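You operate a simulated robot arm through the tools that you are given. There is no shell and no other tool. Be economical: measure what you need, move in short steps, check, and stop when the job is done.

You are at the controls of a simulated two-armed robot. One attempt, no reset.

TASK
Take the grey cloth and leave it on top of the hill print. Put the orange jug on the black worktop by the crate. Take the orange print and leave it on top of the black mount. Put the black sky gel cup on the top of the island bench away on the top of the glossy bench. Fetch the polishing block and set it on the top of the board jig. Take the first bath jug and put it on the shelf of the ply bench. Take the orange shim and leave it on the bottom finishing shelf. Do these in any order. Set down upright: orange jug, black sky gel cup, polishing block, first bath jug.

It is judged by the outcome, as a careful person would: the job done as asked, and still so three seconds after it is handed in. It fails if anything else is knocked over, pushed out of place, dropped, spilled or broken. Flat cloth is picked up by pressing the open fingertips on it (5 to 10 N) and closing them slowly along it; thin cloth reads only 2 to 8 mm in the jaws.

THE ROBOT
Two 7-joint arms with two-finger grippers on one trunk, on a base that drives. Base frame: it is fixed to the floor where the robot stands at the start and does not move with it; the origin is under the middle of the robot, x ahead of it, y to its left, z up. Lengths are in mm, angles in rad, forces in N, time in s.
The left shoulder is at the start at [78, 151, 938], the right one opposite. With the tool pointing down near the work surface each hand reaches from about 100 to 740 mm from the robot's upright axis, wherever it stands, measured 20 degrees to its own side. Places, roughly: black mount (33x22x5 cm) [-2300, -3900, 500]; black sky gel cup [-1750, -2250, 1000]; black worktop by the crate [-1400, 2500, 900]; bottom finishing shelf [-1200, -4100, 200]; first bath jug (16x10x12 cm) [-100, -2000, 900]; grey cloth (11x6x4 cm) [500, 200, 900]; hill print (26x22x5 cm) [-100, -3900, 500]; orange jug (17x11x14 cm) [-300, -1800, 900]; orange print (19x11x4 cm) [-1700, -2100, 400]; orange shim [-1250, -4000, 1000]; polishing block (8x5x5 cm) [-1600, -1900, 900]; shelf of the ply bench [800, -4100, 400]; top of the board jig (18x13 cm) [1640, -1420, 920]; top of the glossy bench [-3200, -4100, 900]. Payload 2.54 kg a hand.
Tool frame (each hand has its own): the origin (TCP) lies between the finger pads and is the grasp point; the fingertips stand 30 mm ahead of it; z points along the fingers, y is the line along which they close. The gripper opens to 116 mm. The gripper's body begins 95 mm behind the TCP.
Orientation is that of the tool frame in the base frame, as a unit quaternion [w, x, y, z]. With the fingers straight down and closing along the base's y, the tool's x points along the base's -x, its y along +y and its z along -z.

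THE INTERFACE
- The arms move only by the tool step_arm. It takes "left_targets", "right_targets" or both (then of equal length, played together; a hand with none holds still); each is a list of rows, each a list of 7 numbers: the finger opening in mm, from 0 to 116, then the shift along the tool's x, y, z in mm, then the turn, a rotation vector about the tool's x, y, z in rad. In form: [[gripper, x, y, z, ax, ay, az], ...]. A call has 1 to 10 rows; each row is the pose to reach, as a shift and turn from the pose commanded when the call began, along the tool's axes at that moment. Each row takes 0.2 s and may step no farther than 50 mm and 0.15 rad from the row before; otherwise, or with a gripper value out of range, the whole call is refused. A pose out of reach is approached as far as the arm can. The call stops where the force on the tool passes 40 N (or 10 N more than at its start, if that is more) or the arm is blocked; 0.2 s more then pass. The fingers move at their own pace (about 72 mm/s each) and stop on an object; they squeeze with about 27 N. The grip force told is the motor's: it shows also when the fingers shut on nothing. Time passes only in rows, and 0.2 s behind the last, so rows that repeat a pose let the fingers close. The reply holds the time, the measured pose of the TCP, the force on the tool along the base axes, the opening and the grip force, in the units named above and with some noise, with the torque about the TCP (base axes, N m) and any sound that the robot's microphone picked up.
- Cameras (640 x 400 px; columns grow to the right, rows downward): "scene" is now at [140, 28.8, 1106.9]; the picture's right is [0.44, -0.90, 0.00], its down [0.03, 0.01, -1.00] and it looks along [0.90, 0.44, 0.03] (base axes); focal length 214 px, centre (320, 200). "left" rides on the left gripper at [69, 15, -122] in its tool frame; the picture's right is [-0.21, 0.98, 0.00], its down [-0.83, -0.18, -0.53] and it looks along [-0.52, -0.11, 0.85] (tool axes); focal length 251 px, centre (320, 200). "right" rides on the right gripper at [69, -15, -122] in its tool frame; the picture's right is [0.21, 0.98, 0.00], its down [-0.83, 0.18, -0.53] and it looks along [-0.52, 0.11, 0.85] (tool axes); focal length 251 px, centre (320, 200). There is no depth. A picture from a camera that has moved, and an enlarged one, comes with that camera's place and axes in the base frame and with its lens. The place of the scene camera against the robot may be out by one fixed shift of up to 25 mm in any direction.
- capture(camera): a new picture of that camera. The clock stands still meanwhile.
- lift_body(by): slides the trunk up (or, below 0, down) by that many mm; the arms and the scene camera ride with it, the base frame stays. It gives what a move gives, with no picture.
- base_move(legs): drives the robot by 1 to 6 legs, each [ahead, left, turn to the left] in mm, mm and rad, along the robot's own axes; the way and the turn of a leg run together, so that a leg with both is an arc; at most 1500 mm and 3.142 rad a leg. The arms and the cameras ride along, it lands a little off, and it stops where it bumps. It gives what a move gives.
- turn_head(pan, tilt): turns the head with the scene camera to pan (to the left, within 1.396 rad either way) and tilt (down, from -0.506 to 1.204), counted from straight ahead of the robot. It gives what a move gives.
- inspect(camera, box): a new picture of the part [left, top, right, bottom] of that camera's present view, enlarged. The clock stands still meanwhile.
- sign_off(): hands the job in; it is judged then, once.

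Work in short steps. Places have to be worked out from the pictures, the camera data and where the tool is seen: move nearer, look again, correct. Check each grasp and each placing, and mend what went wrong. You have 207 turns and 210 pictures in all, those below and enlarged ones among them. Open the grippers and draw the arms clear of the work before you hand the job in, unless the task says otherwise; then end with one line.

The tools are called as name(argument=value, ...) on one line, values as JSON. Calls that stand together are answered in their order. step_arm: Moves the arms, as the interface text tells. Its arguments: {"type":"object","properties":{"left_targets":{"type":"array"},"right_targets":{"type":"array"}},"required":[]} The other tools are called the same way: lift_body (by) slides the trunk up or down; base_move (legs) drives the base; turn_head (pan, tilt) turns the head that bears the scene camera; capture (camera) takes a picture; inspect (camera, box) takes an enlarged picture of a part of a camera's view; sign_off () hands the job in.

At the start:

```text
clock: 0.0
left_eef_pos: [384.4, 400.9, 1144.8]
left_tool_rot: [-0.001, 0.0, 1.0, -0.001]
left_force: [0.5, 0.7, 0.1]
left_moment: [-0.03, 0.0, -0.04]
left_opening: 116.1
left_grasp_force: 0.1
right_eef_pos: [333.5, 3.3, 1183.4]
right_tool_rot: [0.001, -0.001, 1.0, 0.001]
right_force: [0.0, 0.6, -0.6]
right_moment: [0.04, 0.0, 0.01]
right_opening: 115.7
right_grasp_force: 0.0
trunk travel left (down, up): [-175.0, 114.0]
robot x, y, heading: [2.8, -1.2, 0.0]
head pan, tilt: [0.461, -0.031]
```

scene: 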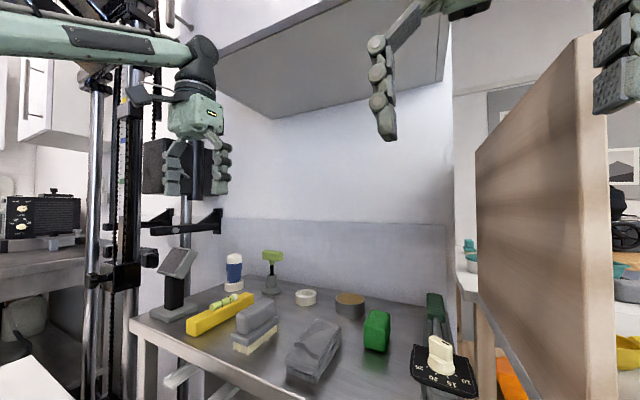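
right: 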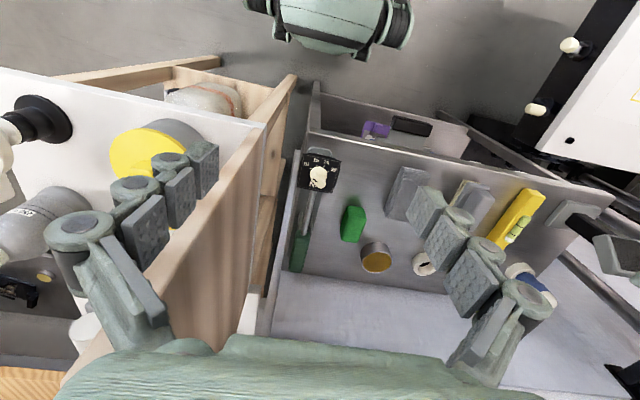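
left: 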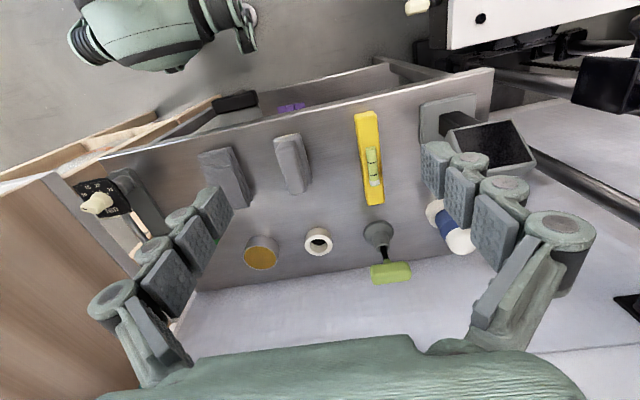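

The grey cloth looks to be near [460, 225, 910] by the left camera. I'll look closer at both views before I touch it.

inspect(camera="left", box=[140, 100, 460, 300])

inspect(camera="scene", box=[160, 240, 480, 400])

```text
2.00 times, centred on (300, 200) of left
camera zoom: at [314.2, 416.0, 1267.6], right [0.21, 0.98, 0.0], down [0.83, -0.18, 0.53], along [0.52, -0.11, -0.85], focal length 503 px, centre (360, 200)
```

zoom: 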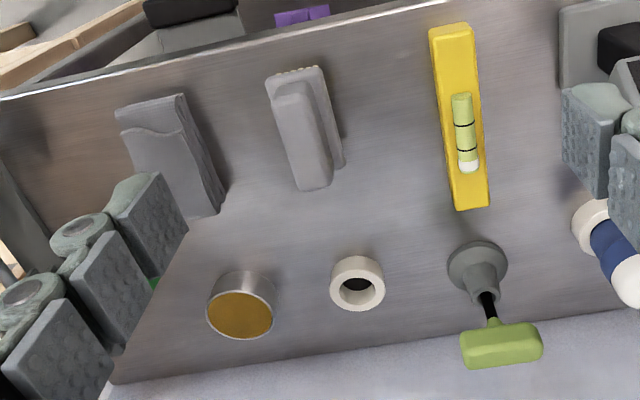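

```text
2.00 times, centred on (320, 320) of scene
camera zoom: at [140.0, 28.8, 1106.9], right [0.44, -0.9, 0.0], down [0.03, 0.01, -1.0], along [0.9, 0.44, 0.03], focal length 429 px, centre (320, -40)
```

zoom: 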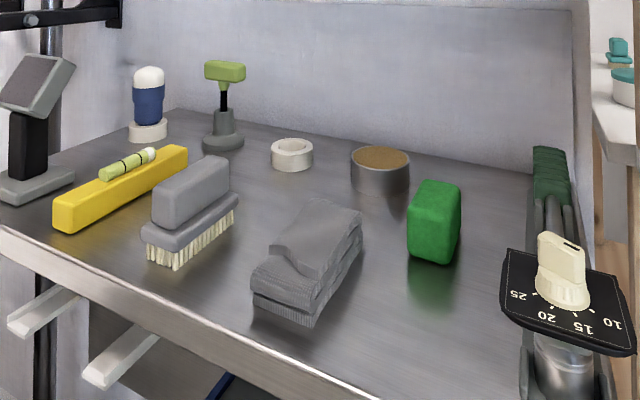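

Triangulated from both views, the cloth's top is near [477, 202, 865] with its long axis along x. I'll bring the open left hand above it and look again.

step_arm(left_targets=[[116, -16, -33, 27, 0, 0, 0], [116, -32, -66, 54, 0, 0, 0], [116, -48, -99, 81, 0, 0, 0], [116, -64, -132, 108, 0, 0, 0], [116, -80, -165, 135, 0, 0, 0], [116, -94, -198, 165, 0, 0, 0], [116, -94, -198, 165, 0, 0, 0]])

capture(camera="left")

capture(camera="scene")

```text
clock: 1.6
left_eef_pos: [479.2, 200.0, 980.7]
left_tool_rot: [0.001, 0.0, 1.0, 0.0]
left_force: [-1.0, -0.5, 0.6]
left_moment: [0.01, -0.01, 0.06]
left_opening: 116.1
left_grasp_force: 0.0
right_eef_pos: [334.4, 2.8, 1183.7]
right_tool_rot: [0.001, 0.0, 1.0, 0.001]
right_force: [-0.5, 0.2, 0.7]
right_moment: [0.02, -0.01, 0.02]
right_opening: 116.1
right_grasp_force: 0.1
trunk travel left (down, up): [-175.0, 114.0]
robot x, y, heading: [1.9, -1.4, 0.002]
head pan, tilt: [0.461, -0.031]
```

```text
204 pictures are left
camera left: at [409.1, 215.6, 1102.1], right [0.21, 0.98, 0.0], down [0.83, -0.18, 0.53], along [0.52, -0.11, -0.85], focal length 251 px, centre (320, 200)
```

left: 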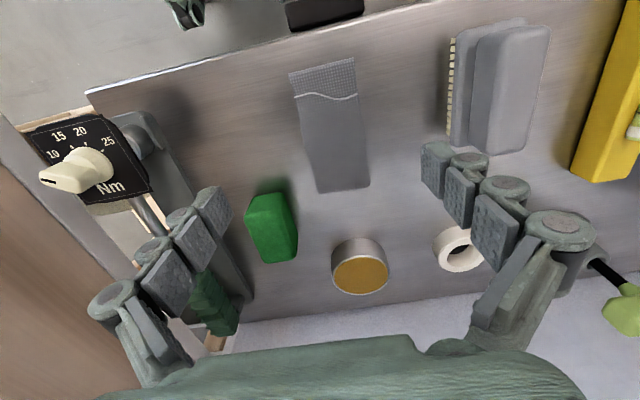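

```text
203 pictures are left
camera scene: at [139.8, 28.8, 1107.0], right [0.44, -0.9, 0.0], down [0.03, 0.01, -1.0], along [0.9, 0.44, 0.03], focal length 214 px, centre (320, 200)
```

scene: 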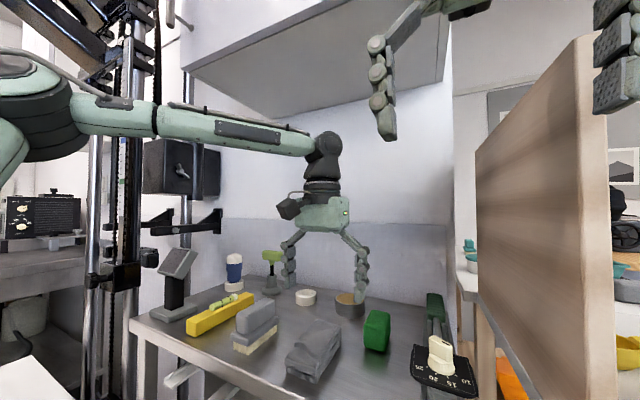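

The cloth centre is about [482, 213] with its top around 870–880. I shift 13 mm in y and descend so the tips straddle it, then look.

step_arm(left_targets=[[116, -3, 13, 30, 0, 0, 0], [116, -3, 13, 65, 0, 0, 0], [116, -3, 13, 95, 0, 0, 0], [116, -3, 13, 95, 0, 0, 0]])

capture(camera="left")

inspect(camera="scene", box=[200, 260, 440, 400])

```text
clock: 2.6
left_eef_pos: [480.7, 215.3, 885.4]
left_tool_rot: [0.0, 0.0, 1.0, 0.0]
left_force: [0.0, -0.3, 0.4]
left_moment: [-0.03, 0.01, 0.0]
left_opening: 115.9
left_grasp_force: 0.0
right_eef_pos: [333.4, 3.3, 1183.2]
right_tool_rot: [0.001, -0.001, 1.0, 0.001]
right_force: [0.1, 0.0, 0.5]
right_moment: [-0.02, 0.0, -0.02]
right_opening: 116.0
right_grasp_force: 0.1
trunk travel left (down, up): [-175.0, 114.0]
robot x, y, heading: [2.9, -1.4, -0.001]
head pan, tilt: [0.461, -0.031]
```

```text
202 pictures are left
camera left: at [410.8, 230.9, 1007.8], right [0.21, 0.98, 0.0], down [0.83, -0.18, 0.53], along [0.52, -0.11, -0.85], focal length 251 px, centre (320, 200)
```

left: 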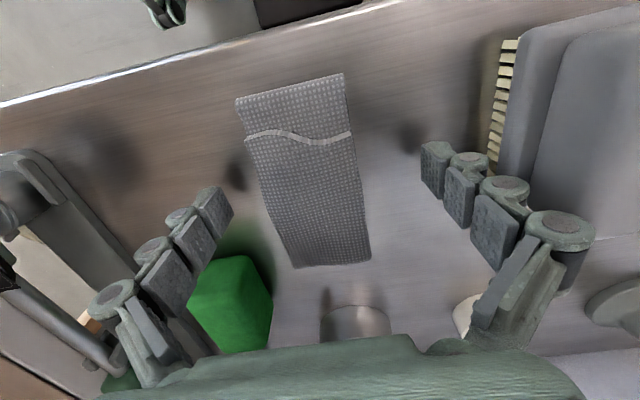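

```text
2.67 times, centred on (320, 330) of scene
camera zoom: at [139.9, 28.7, 1106.9], right [0.44, -0.9, 0.0], down [0.03, 0.01, -1.0], along [0.9, 0.44, 0.03], focal length 572 px, centre (320, -147)
```

zoom: 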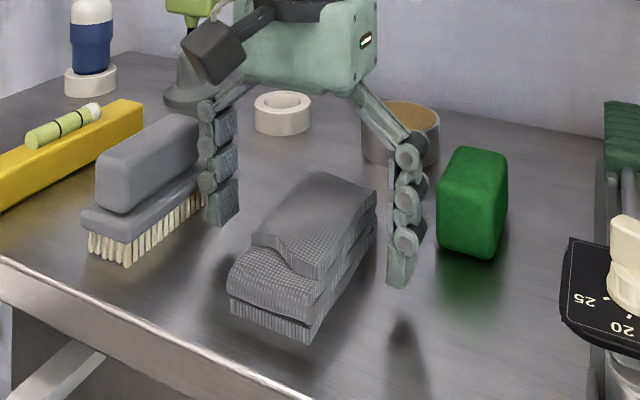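

The tips are about 25 mm above the bench, straddling the cloth, whose centre is 7 mm toward −y. I lower 20 mm and look at the force.

step_arm(left_targets=[[116, -4, -7, 12, 0, 0, 0], [116, -4, -7, 22, 0, 0, 0], [116, -4, -7, 22, 0, 0, 0]])

inspect(camera="scene", box=[200, 260, 440, 400])

```text
clock: 3.5
left_eef_pos: [485.3, 207.8, 868.9]
left_tool_rot: [0.005, 0.0, 1.0, 0.0]
left_force: [-7.4, 1.7, 17.9]
left_moment: [0.18, 0.24, 0.02]
left_opening: 116.3
left_grasp_force: 0.0
right_eef_pos: [332.0, 4.2, 1184.3]
right_tool_rot: [0.002, -0.001, 1.0, 0.002]
right_force: [0.2, 1.0, -0.6]
right_moment: [-0.02, 0.04, -0.01]
right_opening: 116.4
right_grasp_force: 0.1
trunk travel left (down, up): [-175.0, 114.0]
robot x, y, heading: [0.0, -3.4, 0.0]
head pan, tilt: [0.461, -0.031]
stopped in row 3 (left hand): the force on the tool passed its limit at 41 N (the readings are from after the stop); the commanded pose is now the measured one
```

```text
2.67 times, centred on (320, 330) of scene
camera zoom: at [137.9, 28.6, 1107.1], right [0.45, -0.9, 0.0], down [0.03, 0.01, -1.0], along [0.89, 0.45, 0.03], focal length 572 px, centre (320, -147)
```

zoom: 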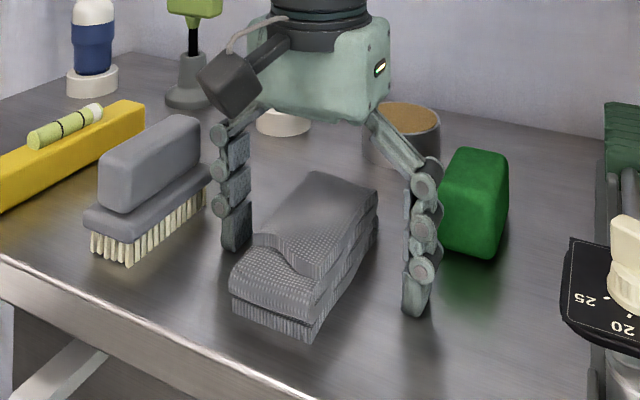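

The fingertips touched the bench (top ≈ 838). I back off 5 mm and close on the cloth.

step_arm(left_targets=[[116, 0, 0, -5, 0, 0, 0], [80, 0, 0, -5, 0, 0, 0], [40, 0, 0, -5, 0, 0, 0], [10, 0, 0, -5, 0, 0, 0], [10, 0, 0, -5, 0, 0, 0], [10, 0, 0, -5, 0, 0, 0]])

step_arm(left_targets=[[10, 0, 0, -25, 0, 0, 0], [10, 0, 0, -70, 0, 0, 0], [10, 0, 0, -120, 0, 0, 0], [10, 0, 0, -120, 0, 0, 0]])

capture(camera="scene")

```text
clock: 4.3
left_eef_pos: [486.8, 207.7, 888.3]
left_tool_rot: [0.022, -0.001, 1.0, 0.0]
left_force: [-4.7, 10.9, 68.4]
left_moment: [1.02, 0.85, -0.15]
left_opening: 66.8
left_grasp_force: 32.3
right_eef_pos: [328.7, 2.7, 1186.6]
right_tool_rot: [0.004, 0.0, 1.0, 0.001]
right_force: [0.5, 0.2, 0.7]
right_moment: [0.04, 0.0, 0.05]
right_opening: 116.1
right_grasp_force: 0.1
trunk travel left (down, up): [-175.0, 114.0]
robot x, y, heading: [1.7, 1.2, 0.001]
head pan, tilt: [0.461, -0.031]
stopped in row 4 (left hand): the force on the tool passed its limit at 45 N (the readings are from after the stop); the commanded pose is now the measured one
```

```text
clock: 5.3
left_eef_pos: [484.1, 205.7, 995.4]
left_tool_rot: [0.01, 0.0, 1.0, 0.0]
left_force: [-0.5, -0.5, -1.0]
left_moment: [-0.02, 0.01, -0.01]
left_opening: 9.8
left_grasp_force: 0.1
right_eef_pos: [334.0, 4.1, 1182.8]
right_tool_rot: [0.001, -0.001, 1.0, 0.001]
right_force: [0.2, -0.2, 0.2]
right_moment: [0.0, 0.0, -0.02]
right_opening: 116.0
right_grasp_force: 0.1
trunk travel left (down, up): [-175.0, 114.0]
robot x, y, heading: [1.9, 1.7, 0.002]
head pan, tilt: [0.461, -0.031]
```

```text
199 pictures are left
camera scene: at [140.1, 29.1, 1106.8], right [0.45, -0.9, 0.0], down [0.03, 0.01, -1.0], along [0.9, 0.45, 0.03], focal length 214 px, centre (320, 200)
```

scene: 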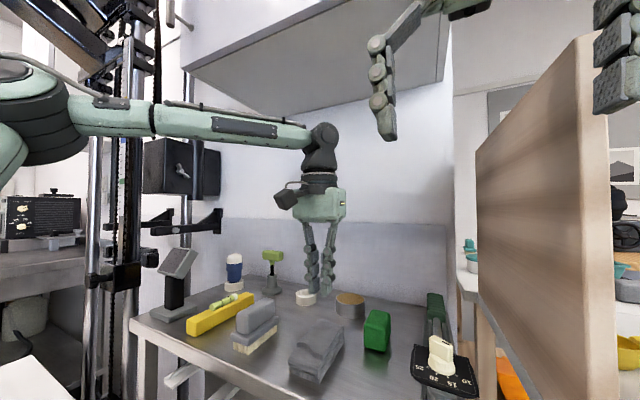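

The hand lifted without the cloth: as the fingers close they seem to reach farther and pushed off the bench. I open to 85 and look at where the cloth now lies.

step_arm(left_targets=[[85, 0, 0, 0, 0, 0, 0], [85, 0, 0, 30, 0, 0, 0], [85, 0, 0, 60, 0, 0, 0], [85, 0, 0, 60, 0, 0, 0], [85, 0, 0, 60, 0, 0, 0]])

capture(camera="left")

inspect(camera="scene", box=[200, 260, 440, 400])

```text
clock: 6.5
left_eef_pos: [484.9, 208.6, 935.8]
left_tool_rot: [0.009, -0.001, 1.0, 0.0]
left_force: [-0.9, 0.7, 0.0]
left_moment: [0.03, -0.02, 0.01]
left_opening: 85.0
left_grasp_force: 0.1
right_eef_pos: [334.5, 3.5, 1183.3]
right_tool_rot: [0.001, 0.0, 1.0, 0.001]
right_force: [-0.2, -0.9, -0.2]
right_moment: [0.01, -0.02, 0.01]
right_opening: 115.8
right_grasp_force: 0.1
trunk travel left (down, up): [-175.0, 114.0]
robot x, y, heading: [-0.5, 0.9, -0.002]
head pan, tilt: [0.461, -0.031]
```

```text
198 pictures are left
camera left: at [413.4, 224.0, 1056.7], right [0.21, 0.98, 0.0], down [0.82, -0.18, 0.55], along [0.54, -0.12, -0.83], focal length 251 px, centre (320, 200)
```

left: 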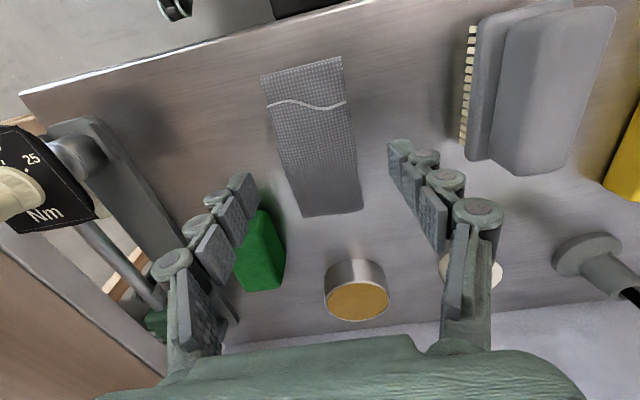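

```text
2.67 times, centred on (320, 330) of scene
camera zoom: at [140.0, 29.0, 1106.9], right [0.45, -0.9, 0.0], down [0.03, 0.01, -1.0], along [0.9, 0.45, 0.03], focal length 572 px, centre (320, -147)
```

zoom: 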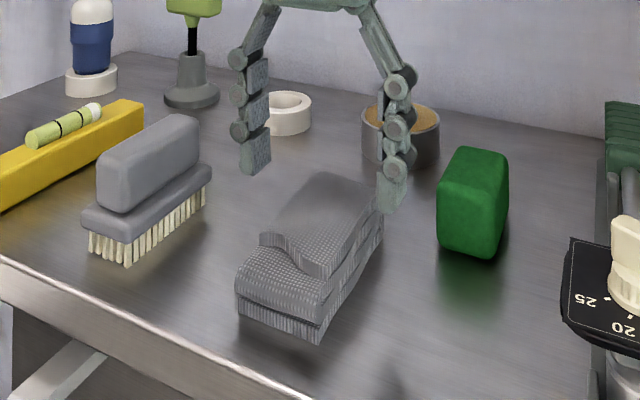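

The cloth is still in place near [482, 204]. With 85 mm opening I feel down gently for the bench.

step_arm(left_targets=[[85, 0, -4, 30, 0, 0, 0], [85, 0, -4, 40, 0, 0, 0], [85, 0, -4, 45, 0, 0, 0], [85, 0, -4, 50, 0, 0, 0], [85, 0, -4, 55, 0, 0, 0], [85, 0, -4, 60, 0, 0, 0], [85, 0, -4, 60, 0, 0, 0]])

inspect(camera="scene", box=[200, 260, 440, 400])

```text
clock: 8.2
left_eef_pos: [488.0, 204.5, 888.6]
left_tool_rot: [0.023, 0.0, 1.0, 0.0]
left_force: [-5.4, 10.2, 51.7]
left_moment: [0.61, 0.63, -0.03]
left_opening: 62.9
left_grasp_force: 26.8
right_eef_pos: [328.4, 4.1, 1186.4]
right_tool_rot: [0.003, 0.0, 1.0, 0.002]
right_force: [0.5, 0.6, 0.1]
right_moment: [0.02, -0.02, 0.02]
right_opening: 116.0
right_grasp_force: 0.1
trunk travel left (down, up): [-175.0, 114.0]
robot x, y, heading: [1.0, 3.1, 0.004]
head pan, tilt: [0.461, -0.031]
stopped in row 7 (left hand): the force on the tool passed its limit at 42 N (the readings are from after the stop); the commanded pose is now the measured one
```

```text
2.67 times, centred on (320, 330) of scene
camera zoom: at [136.1, 28.9, 1108.3], right [0.45, -0.89, 0.0], down [0.03, 0.01, -1.0], along [0.89, 0.45, 0.04], focal length 572 px, centre (320, -147)
```

zoom: 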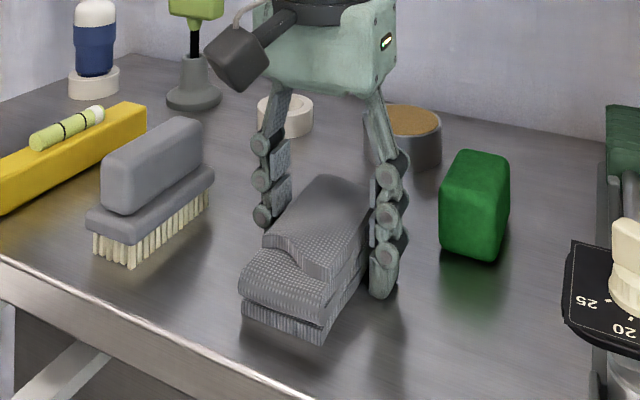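

The fingers straddle the cloth at 63 mm while still pressing on the bench. I raise 8 mm, then close and let them settle.

step_arm(left_targets=[[63, 0, 0, -8, 0, 0, 0], [63, 0, 0, -8, 0, 0, 0], [30, 0, 0, -8, 0, 0, 0], [20, 0, 0, -8, 0, 0, 0], [20, 0, 0, -8, 0, 0, 0], [20, 0, 0, -8, 0, 0, 0]])

inspect(camera="scene", box=[200, 260, 440, 400])

```text
clock: 9.6
left_eef_pos: [488.1, 205.5, 888.9]
left_tool_rot: [0.014, 0.0, 1.0, -0.001]
left_force: [1.8, 8.4, 23.1]
left_moment: [0.51, 0.17, -0.02]
left_opening: 53.9
left_grasp_force: 27.0
right_eef_pos: [331.8, 3.8, 1184.7]
right_tool_rot: [0.002, 0.001, 1.0, 0.001]
right_force: [0.4, 0.1, 0.6]
right_moment: [0.01, -0.02, 0.02]
right_opening: 116.1
right_grasp_force: 0.1
trunk travel left (down, up): [-175.0, 114.0]
robot x, y, heading: [-0.7, -0.3, 0.001]
head pan, tilt: [0.461, -0.031]
```

```text
2.67 times, centred on (320, 330) of scene
camera zoom: at [138.6, 29.0, 1107.2], right [0.45, -0.9, 0.0], down [0.03, 0.01, -1.0], along [0.89, 0.45, 0.03], focal length 572 px, centre (320, -147)
```

zoom: 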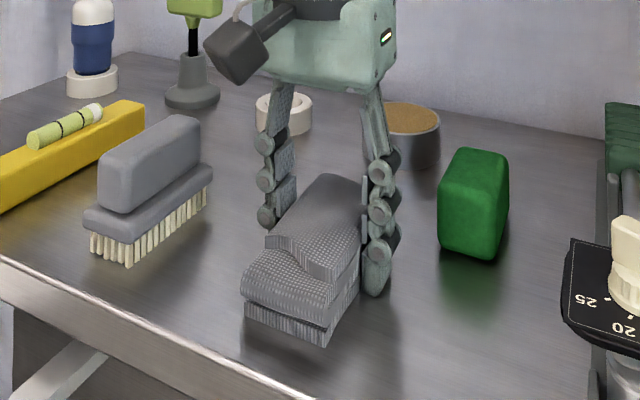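

Now it grips at 54 mm with 27 N. I lift slowly and check that the cloth comes along.

step_arm(left_targets=[[20, 0, 0, -10, 0, 0, 0], [20, 0, 0, -30, 0, 0, 0], [20, 0, 0, -60, 0, 0, 0], [20, 0, 0, -100, 0, 0, 0], [20, 0, 0, -140, 0, 0, 0], [20, 0, 0, -180, 0, 0, 0]])

capture(camera="scene")

```text
clock: 11.0
left_eef_pos: [486.4, 204.4, 1068.8]
left_tool_rot: [0.014, 0.0, 1.0, -0.001]
left_force: [0.0, 0.6, -0.9]
left_moment: [0.0, -0.01, 0.02]
left_opening: 53.8
left_grasp_force: 26.9
right_eef_pos: [333.7, 4.3, 1184.0]
right_tool_rot: [0.001, 0.0, 1.0, 0.002]
right_force: [0.1, 0.2, 0.3]
right_moment: [-0.01, -0.01, 0.0]
right_opening: 116.0
right_grasp_force: 0.0
trunk travel left (down, up): [-175.0, 114.0]
robot x, y, heading: [-0.5, 2.2, -0.001]
head pan, tilt: [0.461, -0.031]
```

```text
194 pictures are left
camera scene: at [140.0, 29.0, 1106.9], right [0.45, -0.9, 0.0], down [0.03, 0.01, -1.0], along [0.89, 0.45, 0.03], focal length 214 px, centre (320, 200)
```

scene: 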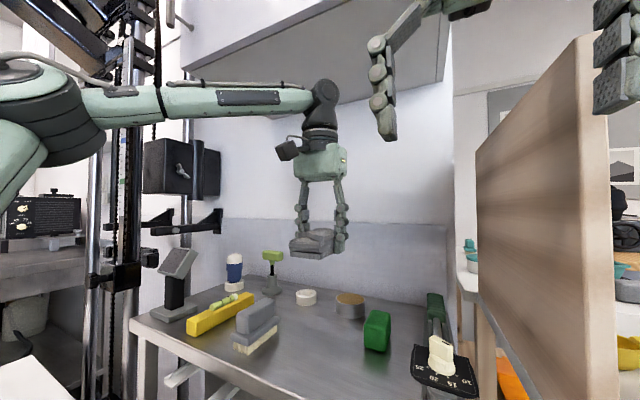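

The cloth is held. I draw both hands close to the body for driving and then look around to the right.

step_arm(left_targets=[[20, 40, 10, 0, 0, 0, 0], [20, 80, 25, 0, 0, 0, 0], [20, 120, 40, 0, 0, 0, 0], [20, 160, 50, 0, 0, 0, 0], [20, 160, 50, 0, 0, 0, 0]], right_targets=[[60, 10, -45, 20, 0, 0, 0], [60, 20, -90, 40, 0, 0, 0], [60, 20, -135, 60, 0, 0, 0], [60, 20, -180, 80, 0, 0, 0], [60, 20, -200, 90, 0, 0, 0]])

turn_head(pan=-0.7, tilt=0.2)

capture(camera="scene")

turn_head(pan=-1.396, tilt=0.3)

capture(camera="scene")

```text
refused: row 1 steps farther than a row can; nothing moved
```

```text
clock: 12.4
left_eef_pos: [486.0, 207.5, 1068.0]
left_tool_rot: [0.014, -0.001, 1.0, -0.001]
left_force: [0.2, 0.3, 0.0]
left_moment: [0.0, 0.03, -0.01]
left_opening: 53.8
left_grasp_force: 26.6
right_eef_pos: [333.6, 3.4, 1181.2]
right_tool_rot: [0.0, 0.0, 1.0, 0.001]
right_force: [0.1, 0.0, 0.6]
right_moment: [0.0, -0.01, -0.02]
right_opening: 116.4
right_grasp_force: 0.0
trunk travel left (down, up): [-175.0, 114.0]
robot x, y, heading: [2.5, -2.8, 0.002]
head pan, tilt: [-0.7, 0.201]
```

```text
193 pictures are left
camera scene: at [131.5, -70.5, 1085.7], right [-0.64, -0.77, 0.0], down [-0.15, 0.13, -0.98], along [0.75, -0.63, -0.2], focal length 214 px, centre (320, 200)
```

scene: 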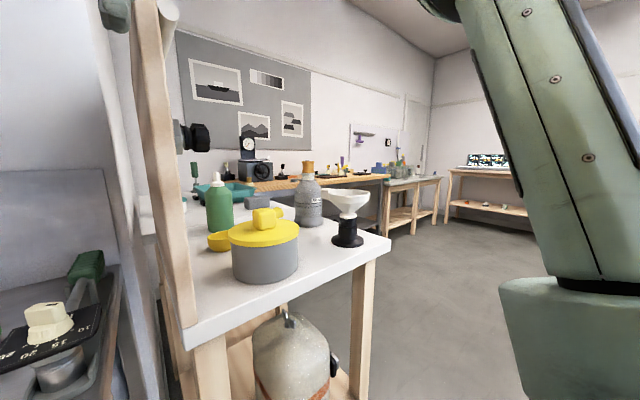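

```text
clock: 13.4
left_eef_pos: [486.7, 205.2, 1065.9]
left_tool_rot: [0.014, 0.0, 1.0, -0.001]
left_force: [0.1, 0.3, 0.1]
left_moment: [0.02, -0.01, 0.02]
left_opening: 53.7
left_grasp_force: 26.9
right_eef_pos: [333.2, 3.0, 1183.0]
right_tool_rot: [0.001, 0.0, 1.0, 0.001]
right_force: [0.6, 0.0, 0.1]
right_moment: [0.01, 0.0, 0.03]
right_opening: 115.9
right_grasp_force: 0.1
trunk travel left (down, up): [-175.0, 114.0]
robot x, y, heading: [0.7, -1.0, 0.001]
head pan, tilt: [-1.396, 0.3]
```

```text
192 pictures are left
camera scene: at [76.5, -102.5, 1076.4], right [-0.98, -0.18, 0.0], down [-0.05, 0.29, -0.96], along [0.17, -0.94, -0.3], focal length 214 px, centre (320, 200)
```

scene: 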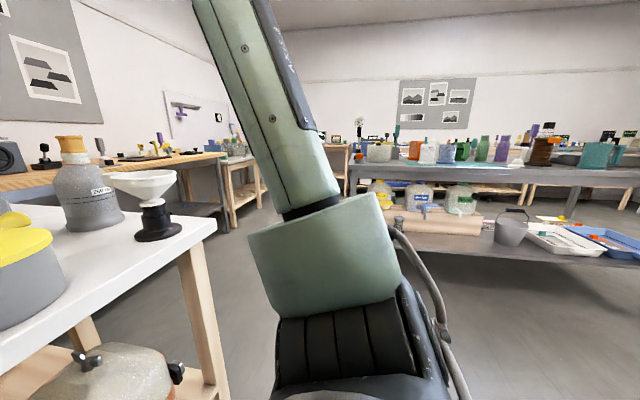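

A room opens to the right with the island bench about 2 m away. I redo the retraction with smaller rows.

step_arm(left_targets=[[20, 40, 10, 0, 0, 0, 0], [20, 80, 25, 0, 0, 0, 0], [20, 120, 40, 0, 0, 0, 0], [20, 160, 50, 0, 0, 0, 0], [20, 160, 50, 0, 0, 0, 0]], right_targets=[[60, 5, -40, 20, 0, 0, 0], [60, 10, -80, 40, 0, 0, 0], [60, 15, -120, 60, 0, 0, 0], [60, 20, -160, 80, 0, 0, 0], [60, 20, -200, 90, 0, 0, 0]])

base_move(legs=[[-500, 0, 0], [0, 0, -1.571]])

turn_head(pan=0.0, tilt=0.3)

capture(camera="scene")

```text
clock: 14.6
left_eef_pos: [324.1, 253.4, 1063.4]
left_tool_rot: [0.014, 0.0, 1.0, 0.0]
left_force: [0.4, -0.5, -0.8]
left_moment: [-0.01, 0.0, 0.0]
left_opening: 53.9
left_grasp_force: 27.0
right_eef_pos: [314.0, -196.6, 1093.3]
right_tool_rot: [0.002, -0.001, 1.0, 0.002]
right_force: [-0.4, -0.6, 0.6]
right_moment: [0.05, -0.02, -0.03]
right_opening: 59.9
right_grasp_force: 0.3
trunk travel left (down, up): [-175.0, 114.0]
robot x, y, heading: [0.1, 1.0, 0.0]
head pan, tilt: [-1.396, 0.3]
```

```text
clock: 21.5
left_eef_pos: [-247.0, -329.4, 1062.0]
left_tool_rot: [0.01, 0.711, 0.703, -0.011]
left_force: [-0.5, 0.3, -1.0]
left_moment: [-0.03, 0.0, 0.03]
left_opening: 53.8
left_grasp_force: 26.7
right_eef_pos: [-697.2, -312.5, 1093.0]
right_tool_rot: [0.001, 0.712, 0.702, 0.0]
right_force: [-0.1, -0.5, -1.2]
right_moment: [0.02, -0.01, -0.01]
right_opening: 60.2
right_grasp_force: 0.0
trunk travel left (down, up): [-175.0, 114.0]
robot x, y, heading: [-495.1, -1.6, -1.586]
head pan, tilt: [-1.396, 0.3]
```

```text
clock: 23.1
left_eef_pos: [-246.8, -328.6, 1064.4]
left_tool_rot: [0.009, 0.712, 0.703, -0.01]
left_force: [-0.3, -0.3, -0.4]
left_moment: [-0.01, 0.01, -0.01]
left_opening: 53.6
left_grasp_force: 26.9
right_eef_pos: [-697.8, -312.3, 1093.8]
right_tool_rot: [0.001, 0.712, 0.702, 0.0]
right_force: [-0.1, 0.4, 0.1]
right_moment: [-0.02, 0.01, 0.01]
right_opening: 59.7
right_grasp_force: 0.0
trunk travel left (down, up): [-175.0, 114.0]
robot x, y, heading: [-495.7, 0.8, -1.581]
head pan, tilt: [0.0, 0.3]
```

```text
191 pictures are left
camera scene: at [-506.7, -173.5, 1076.4], right [-1.0, 0.01, 0.0], down [0.0, 0.3, -0.96], along [-0.01, -0.96, -0.3], focal length 214 px, centre (320, 200)
```

scene: 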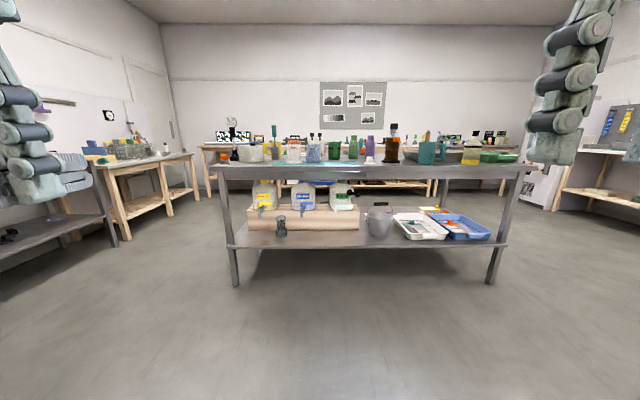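

The island bench stands ahead. I enlarge its top to find the jugs.

inspect(camera="scene", box=[200, 110, 370, 250])

inspect(camera="scene", box=[360, 110, 530, 250])

```text
2.86 times, centred on (285, 180) of scene
camera zoom: at [-506.7, -173.5, 1076.4], right [-1.0, 0.01, 0.0], down [0.0, 0.3, -0.96], along [-0.01, -0.96, -0.3], focal length 613 px, centre (420, 257)
```

zoom: 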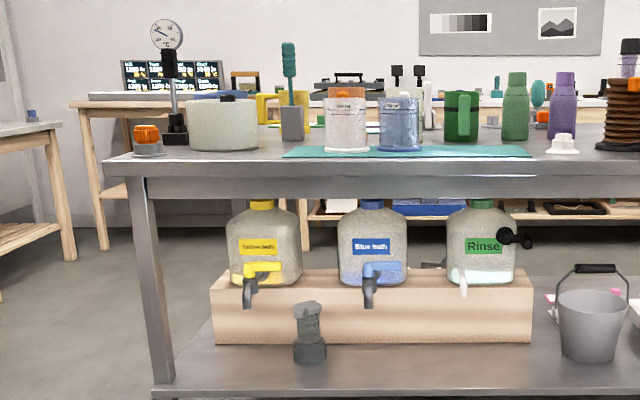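

```text
2.86 times, centred on (445, 180) of scene
camera zoom: at [-506.7, -173.5, 1076.4], right [-1.0, 0.01, 0.0], down [0.0, 0.3, -0.96], along [-0.01, -0.96, -0.3], focal length 613 px, centre (-37, 257)
```

zoom: 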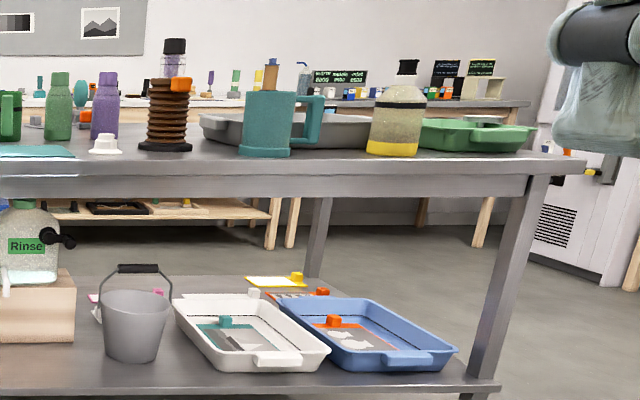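

The orange-topped jug stands on the teal mat near x≈−310. I drive closer to see the island's top properly.

base_move(legs=[[980, 250, 0]])

capture(camera="scene")

```text
clock: 28.4
left_eef_pos: [-14.1, -1323.1, 1063.8]
left_tool_rot: [0.009, 0.713, 0.701, -0.011]
left_force: [-0.6, -0.1, -0.8]
left_moment: [0.04, -0.01, 0.03]
left_opening: 54.0
left_grasp_force: 27.4
right_eef_pos: [-464.8, -1305.9, 1093.6]
right_tool_rot: [0.001, 0.713, 0.701, 0.0]
right_force: [-1.5, 0.6, -0.3]
right_moment: [0.01, -0.02, 0.02]
right_opening: 60.0
right_grasp_force: 0.0
trunk travel left (down, up): [-175.0, 114.0]
robot x, y, heading: [-263.0, -995.2, -1.587]
head pan, tilt: [0.0, 0.3]
```

```text
188 pictures are left
camera scene: at [-273.7, -1167.5, 1076.3], right [-1.0, 0.01, 0.0], down [0.0, 0.3, -0.96], along [-0.01, -0.96, -0.3], focal length 214 px, centre (320, 200)
```

scene: 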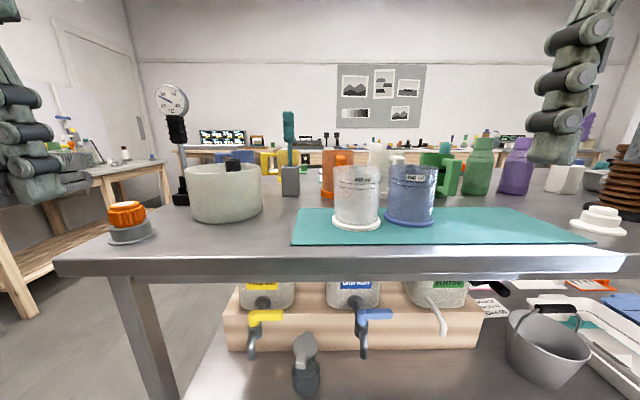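

inspect(camera="scene", box=[160, 100, 480, 260])

```text
2.00 times, centred on (320, 180) of scene
camera zoom: at [-273.7, -1167.5, 1076.3], right [-1.0, 0.01, 0.0], down [0.0, 0.3, -0.96], along [-0.01, -0.96, -0.3], focal length 429 px, centre (320, 240)
```

zoom: 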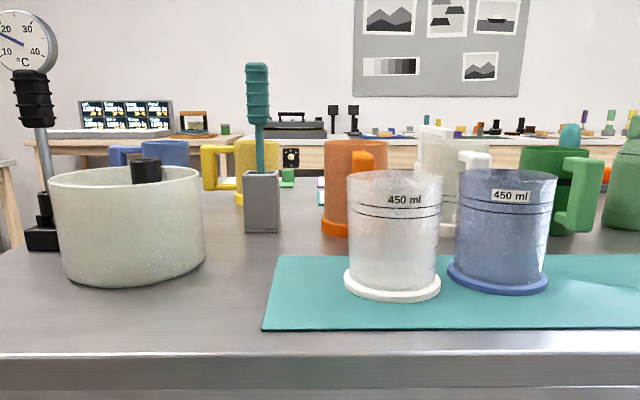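

The yellow jug near x≈−130 on the far row is likely the first-bath one; its label should face the other side. I drive round the left end of the island to the far side.

base_move(legs=[[0, 500, 0], [500, 480, 0], [1250, 0, 0], [0, -850, 0]])

capture(camera="scene")

```text
clock: 52.5
left_eef_pos: [97.7, -3070.0, 1062.9]
left_tool_rot: [0.009, 0.708, 0.706, -0.009]
left_force: [0.5, -0.7, -2.0]
left_moment: [-0.01, -0.02, -0.04]
left_opening: 53.6
left_grasp_force: 26.8
right_eef_pos: [-351.8, -3057.6, 1092.6]
right_tool_rot: [0.001, 0.708, 0.706, 0.0]
right_force: [0.2, 0.4, -0.4]
right_moment: [0.03, 0.03, 0.01]
right_opening: 60.0
right_grasp_force: 0.1
trunk travel left (down, up): [-175.0, 114.0]
robot x, y, heading: [-152.4, -2747.9, -1.576]
head pan, tilt: [0.0, 0.3]
```

```text
186 pictures are left
camera scene: at [-162.9, -2917.6, 1076.4], right [-1.0, 0.0, 0.0], down [0.0, 0.3, -0.96], along [0.0, -0.96, -0.3], focal length 214 px, centre (320, 200)
```

scene: 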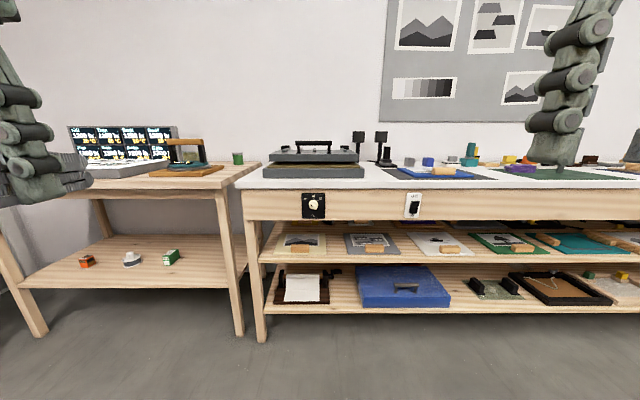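

The ply bench (left) and the finishing bench with prints on its shelf are here. I enlarge the shelves to find the hill print.

inspect(camera="scene", box=[240, 200, 460, 320])

inspect(camera="scene", box=[440, 140, 640, 320])

```text
2.91 times, centred on (350, 260) of scene
camera zoom: at [-162.9, -2917.6, 1076.4], right [-1.0, 0.0, 0.0], down [0.0, 0.3, -0.96], along [0.0, -0.96, -0.3], focal length 624 px, centre (233, 26)
```

zoom: 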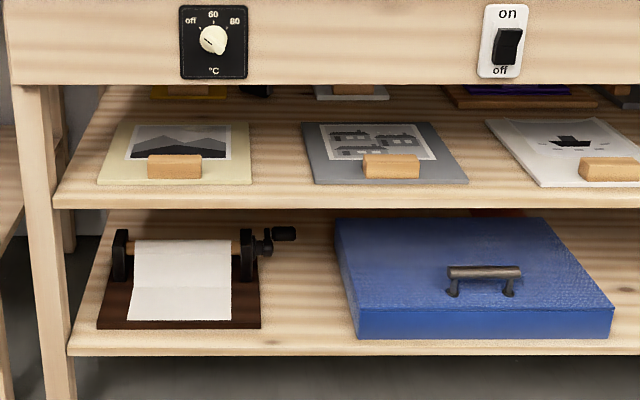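

```text
2.22 times, centred on (540, 230) of scene
camera zoom: at [-162.9, -2917.6, 1076.4], right [-1.0, 0.0, 0.0], down [0.0, 0.3, -0.96], along [0.0, -0.96, -0.3], focal length 477 px, centre (-169, 133)
```

zoom: 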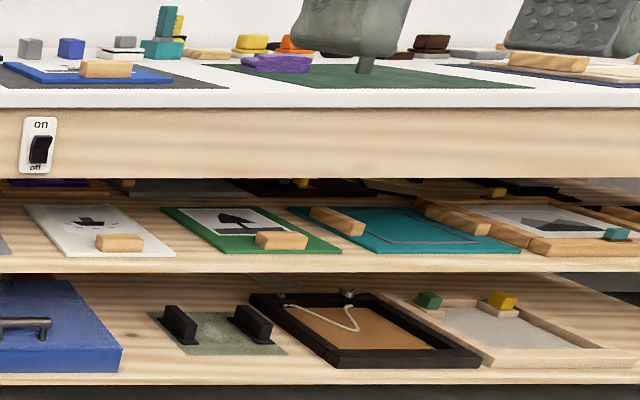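

The hill print (cream board, hills) lies near [−57, −3970] on the upper shelf, with only about 190 mm under the apron, so I need a pitched grasp. I drive nearer and look for a clear spot on the white top to regrasp.

base_move(legs=[[480, -90, 0]])

turn_head(pan=0.1, tilt=0.6)

capture(camera="scene")

capture(camera="left")

```text
clock: 55.4
left_eef_pos: [4.3, -3551.0, 1063.3]
left_tool_rot: [0.009, 0.711, 0.703, -0.01]
left_force: [0.1, -0.2, -1.0]
left_moment: [0.03, 0.02, 0.01]
left_opening: 53.7
left_grasp_force: 27.4
right_eef_pos: [-446.7, -3535.1, 1092.5]
right_tool_rot: [0.001, 0.71, 0.704, 0.0]
right_force: [-0.4, -0.5, 0.1]
right_moment: [-0.01, -0.01, 0.06]
right_opening: 59.7
right_grasp_force: 0.1
trunk travel left (down, up): [-175.0, 114.0]
robot x, y, heading: [-243.2, -3225.5, -1.581]
head pan, tilt: [0.0, 0.3]
```

```text
clock: 56.2
left_eef_pos: [3.9, -3550.5, 1063.4]
left_tool_rot: [0.01, 0.71, 0.704, -0.01]
left_force: [0.6, -0.4, -0.8]
left_moment: [0.0, 0.02, 0.0]
left_opening: 53.9
left_grasp_force: 27.1
right_eef_pos: [-445.8, -3534.6, 1092.9]
right_tool_rot: [0.001, 0.71, 0.704, 0.0]
right_force: [0.6, -0.2, -0.2]
right_moment: [-0.01, 0.01, -0.01]
right_opening: 60.2
right_grasp_force: 0.0
trunk travel left (down, up): [-175.0, 114.0]
robot x, y, heading: [-250.3, -3222.7, -1.58]
head pan, tilt: [0.099, 0.6]
```

```text
183 pictures are left
camera scene: at [-247.6, -3390.0, 1048.9], right [-1.0, -0.09, 0.0], down [-0.05, 0.56, -0.83], along [0.07, -0.82, -0.56], focal length 214 px, centre (320, 200)
```

scene: 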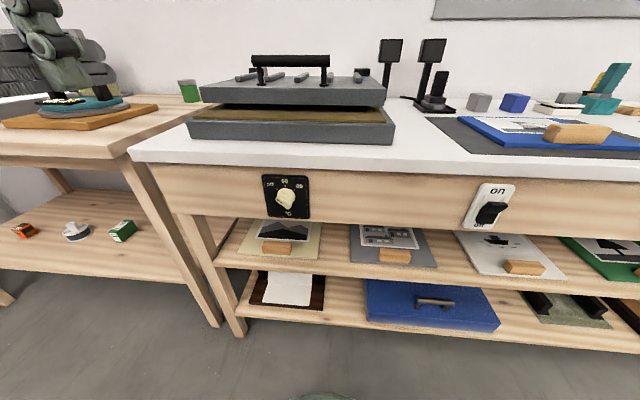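

```text
182 pictures are left
camera left: at [19.7, -3477.5, 1183.0], right [0.97, -0.22, 0.0], down [-0.19, -0.81, 0.56], along [-0.12, -0.54, -0.83], focal length 251 px, centre (320, 200)
```

left: 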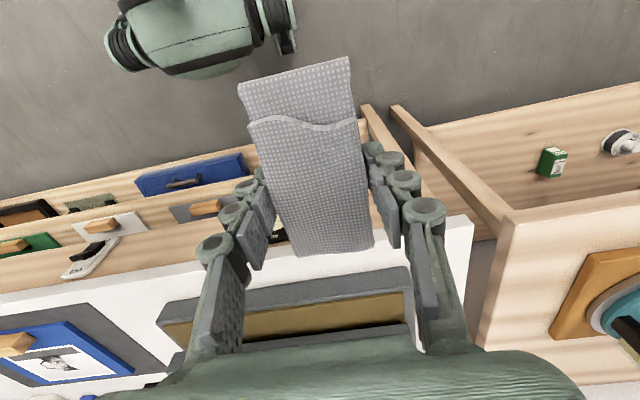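

The white top has little free room, but the ply bench's right strip (x≈265–390) is clear. I drive left and ahead so the left hand can set the cloth there.

base_move(legs=[[80, 320, 0]])

turn_head(pan=0.5, tilt=0.6)

capture(camera="scene")

capture(camera="left")

```text
clock: 59.9
left_eef_pos: [324.9, -3632.8, 1064.5]
left_tool_rot: [0.009, 0.71, 0.704, -0.011]
left_force: [-0.6, -0.1, 0.2]
left_moment: [0.02, 0.02, -0.03]
left_opening: 53.7
left_grasp_force: 27.1
right_eef_pos: [-125.8, -3617.4, 1092.1]
right_tool_rot: [0.002, 0.71, 0.704, 0.0]
right_force: [0.7, 0.0, -0.3]
right_moment: [0.02, -0.04, 0.01]
right_opening: 60.0
right_grasp_force: 0.1
trunk travel left (down, up): [-175.0, 114.0]
robot x, y, heading: [76.5, -3304.6, -1.579]
head pan, tilt: [0.099, 0.6]
```

```text
clock: 60.7
left_eef_pos: [324.3, -3633.1, 1062.6]
left_tool_rot: [0.009, 0.71, 0.704, -0.01]
left_force: [1.0, 0.6, -1.3]
left_moment: [0.0, -0.01, 0.0]
left_opening: 53.5
left_grasp_force: 27.2
right_eef_pos: [-126.9, -3617.0, 1092.2]
right_tool_rot: [0.002, 0.71, 0.704, 0.001]
right_force: [0.7, -0.3, -1.1]
right_moment: [0.02, 0.0, -0.01]
right_opening: 60.1
right_grasp_force: 0.0
trunk travel left (down, up): [-175.0, 114.0]
robot x, y, heading: [73.2, -3306.4, -1.581]
head pan, tilt: [0.499, 0.6]
```

```text
181 pictures are left
camera scene: at [107.0, -3462.2, 1048.9], right [-0.88, -0.47, 0.0], down [-0.27, 0.5, -0.83], along [0.39, -0.73, -0.56], focal length 214 px, centre (320, 200)
```

scene: 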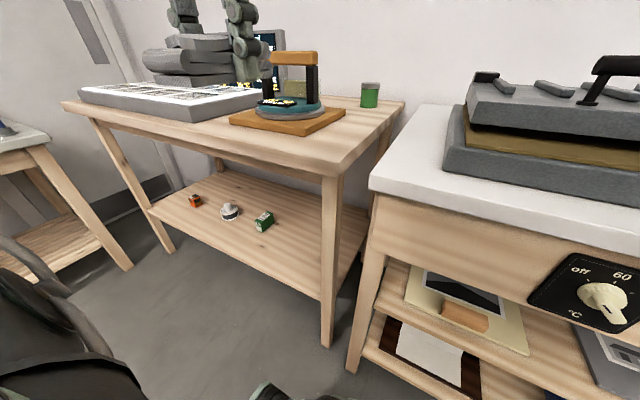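

```text
180 pictures are left
camera left: at [340.7, -3559.8, 1183.0], right [0.97, -0.22, 0.0], down [-0.19, -0.81, 0.56], along [-0.12, -0.54, -0.83], focal length 251 px, centre (320, 200)
```

left: 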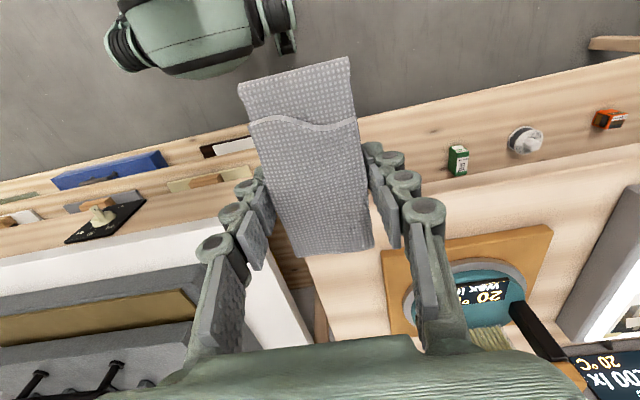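

Clear strip x 240–380, front edge y≈−3800. I bring the cloth over [308, −3862] and down toward the top.

step_arm(left_targets=[[20, -46, -3, 0, 0, 0, 0], [20, -92, -6, 0, 0, 0, 0], [20, -138, -10, 20, 0, 0, 0], [20, -184, -13, 40, 0, 0, 0], [20, -229, -16, 60, 0, 0, 0], [20, -229, -16, 90, 0, 0, 0], [20, -229, -16, 110, 0, 0, 0], [20, -229, -16, 110, 0, 0, 0]])

capture(camera="scene")

capture(camera="left")

```text
refused: row 3 steps farther than a row can; nothing moved
```

```text
179 pictures are left
camera scene: at [107.0, -3462.2, 1048.9], right [-0.88, -0.47, 0.0], down [-0.27, 0.5, -0.83], along [0.39, -0.73, -0.56], focal length 214 px, centre (320, 200)
```

scene: 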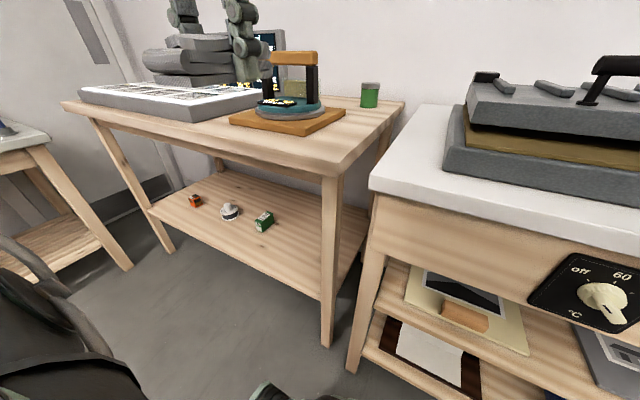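

```text
178 pictures are left
camera left: at [340.7, -3559.8, 1183.0], right [0.97, -0.22, 0.0], down [-0.19, -0.81, 0.56], along [-0.12, -0.54, -0.83], focal length 251 px, centre (320, 200)
```

left: 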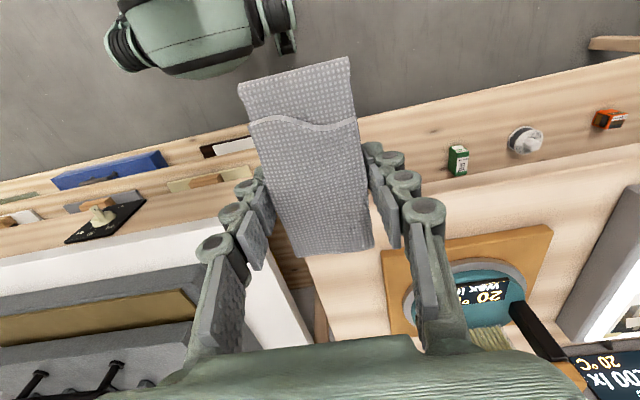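

A row was slightly too long; I use shorter rows and repeat.

step_arm(left_targets=[[20, -40, -3, 0, 0, 0, 0], [20, -80, -6, 10, 0, 0, 0], [20, -120, -9, 25, 0, 0, 0], [20, -160, -12, 40, 0, 0, 0], [20, -195, -14, 60, 0, 0, 0], [20, -229, -16, 80, 0, 0, 0], [20, -229, -16, 110, 0, 0, 0], [20, -229, -16, 110, 0, 0, 0]])

capture(camera="scene")

capture(camera="left")

```text
clock: 62.5
left_eef_pos: [306.2, -3866.3, 958.2]
left_tool_rot: [0.009, 0.711, 0.703, -0.011]
left_force: [0.3, 0.1, -0.6]
left_moment: [-0.04, -0.01, -0.01]
left_opening: 53.9
left_grasp_force: 27.5
right_eef_pos: [-125.5, -3615.8, 1093.1]
right_tool_rot: [0.002, 0.71, 0.704, 0.001]
right_force: [-0.4, -0.6, 0.2]
right_moment: [0.01, -0.01, 0.0]
right_opening: 59.9
right_grasp_force: 0.1
trunk travel left (down, up): [-175.0, 114.0]
robot x, y, heading: [72.8, -3303.2, -1.576]
head pan, tilt: [0.499, 0.6]
```

```text
177 pictures are left
camera scene: at [107.1, -3462.2, 1048.9], right [-0.88, -0.47, 0.0], down [-0.27, 0.5, -0.83], along [0.39, -0.73, -0.56], focal length 214 px, centre (320, 200)
```

scene: 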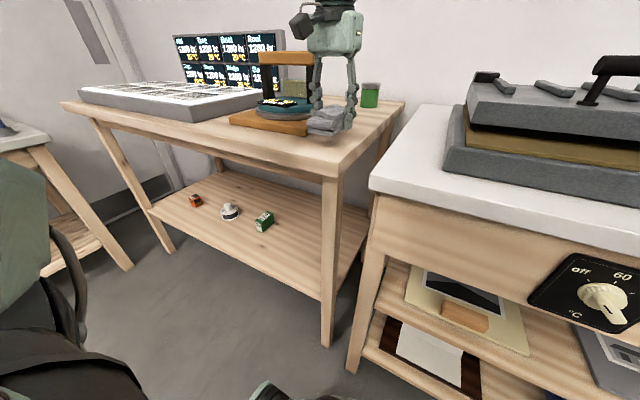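

```text
176 pictures are left
camera left: at [322.3, -3793.0, 1078.7], right [0.97, -0.22, 0.0], down [-0.19, -0.81, 0.56], along [-0.12, -0.54, -0.83], focal length 251 px, centre (320, 200)
```

left: 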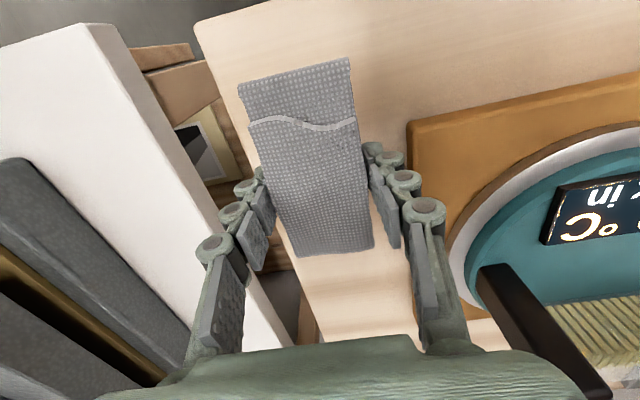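

The cloth hovers over the strip. I shift 8 mm away from the brown pad and lower until it touches.

step_arm(left_targets=[[20, 0, -8, 25, 0, 0, 0], [20, 0, -8, 32, 0, 0, 0], [20, 0, -8, 38, 0, 0, 0], [20, 0, -8, 44, 0, 0, 0], [20, 0, -8, 50, 0, 0, 0], [20, 0, -8, 55, 0, 0, 0], [20, 0, -8, 60, 0, 0, 0]])

inspect(camera="scene", box=[220, 40, 440, 180])

```text
clock: 63.4
left_eef_pos: [299.2, -3865.0, 929.9]
left_tool_rot: [0.016, 0.71, 0.704, -0.016]
left_force: [2.0, 9.0, 17.0]
left_moment: [0.63, -0.42, 0.17]
left_opening: 53.7
left_grasp_force: 26.8
right_eef_pos: [-126.8, -3615.0, 1094.3]
right_tool_rot: [0.003, 0.71, 0.704, 0.0]
right_force: [-0.8, 0.8, -0.4]
right_moment: [0.0, 0.0, 0.02]
right_opening: 60.0
right_grasp_force: 0.1
trunk travel left (down, up): [-175.0, 114.0]
robot x, y, heading: [76.4, -3299.8, -1.574]
head pan, tilt: [0.499, 0.6]
stopped in row 4 (left hand): the force on the tool passed its limit at 46 N (the readings are from after the stop); the commanded pose is now the measured one
```

```text
2.86 times, centred on (330, 110) of scene
camera zoom: at [107.0, -3460.3, 1049.2], right [-0.88, -0.47, 0.0], down [-0.27, 0.5, -0.83], along [0.39, -0.73, -0.56], focal length 613 px, centre (291, 457)
```

zoom: 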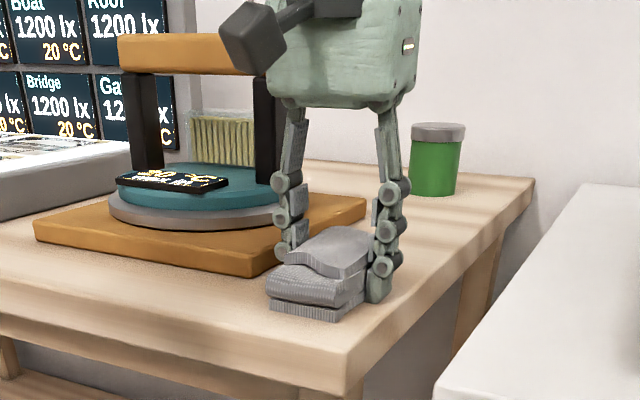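

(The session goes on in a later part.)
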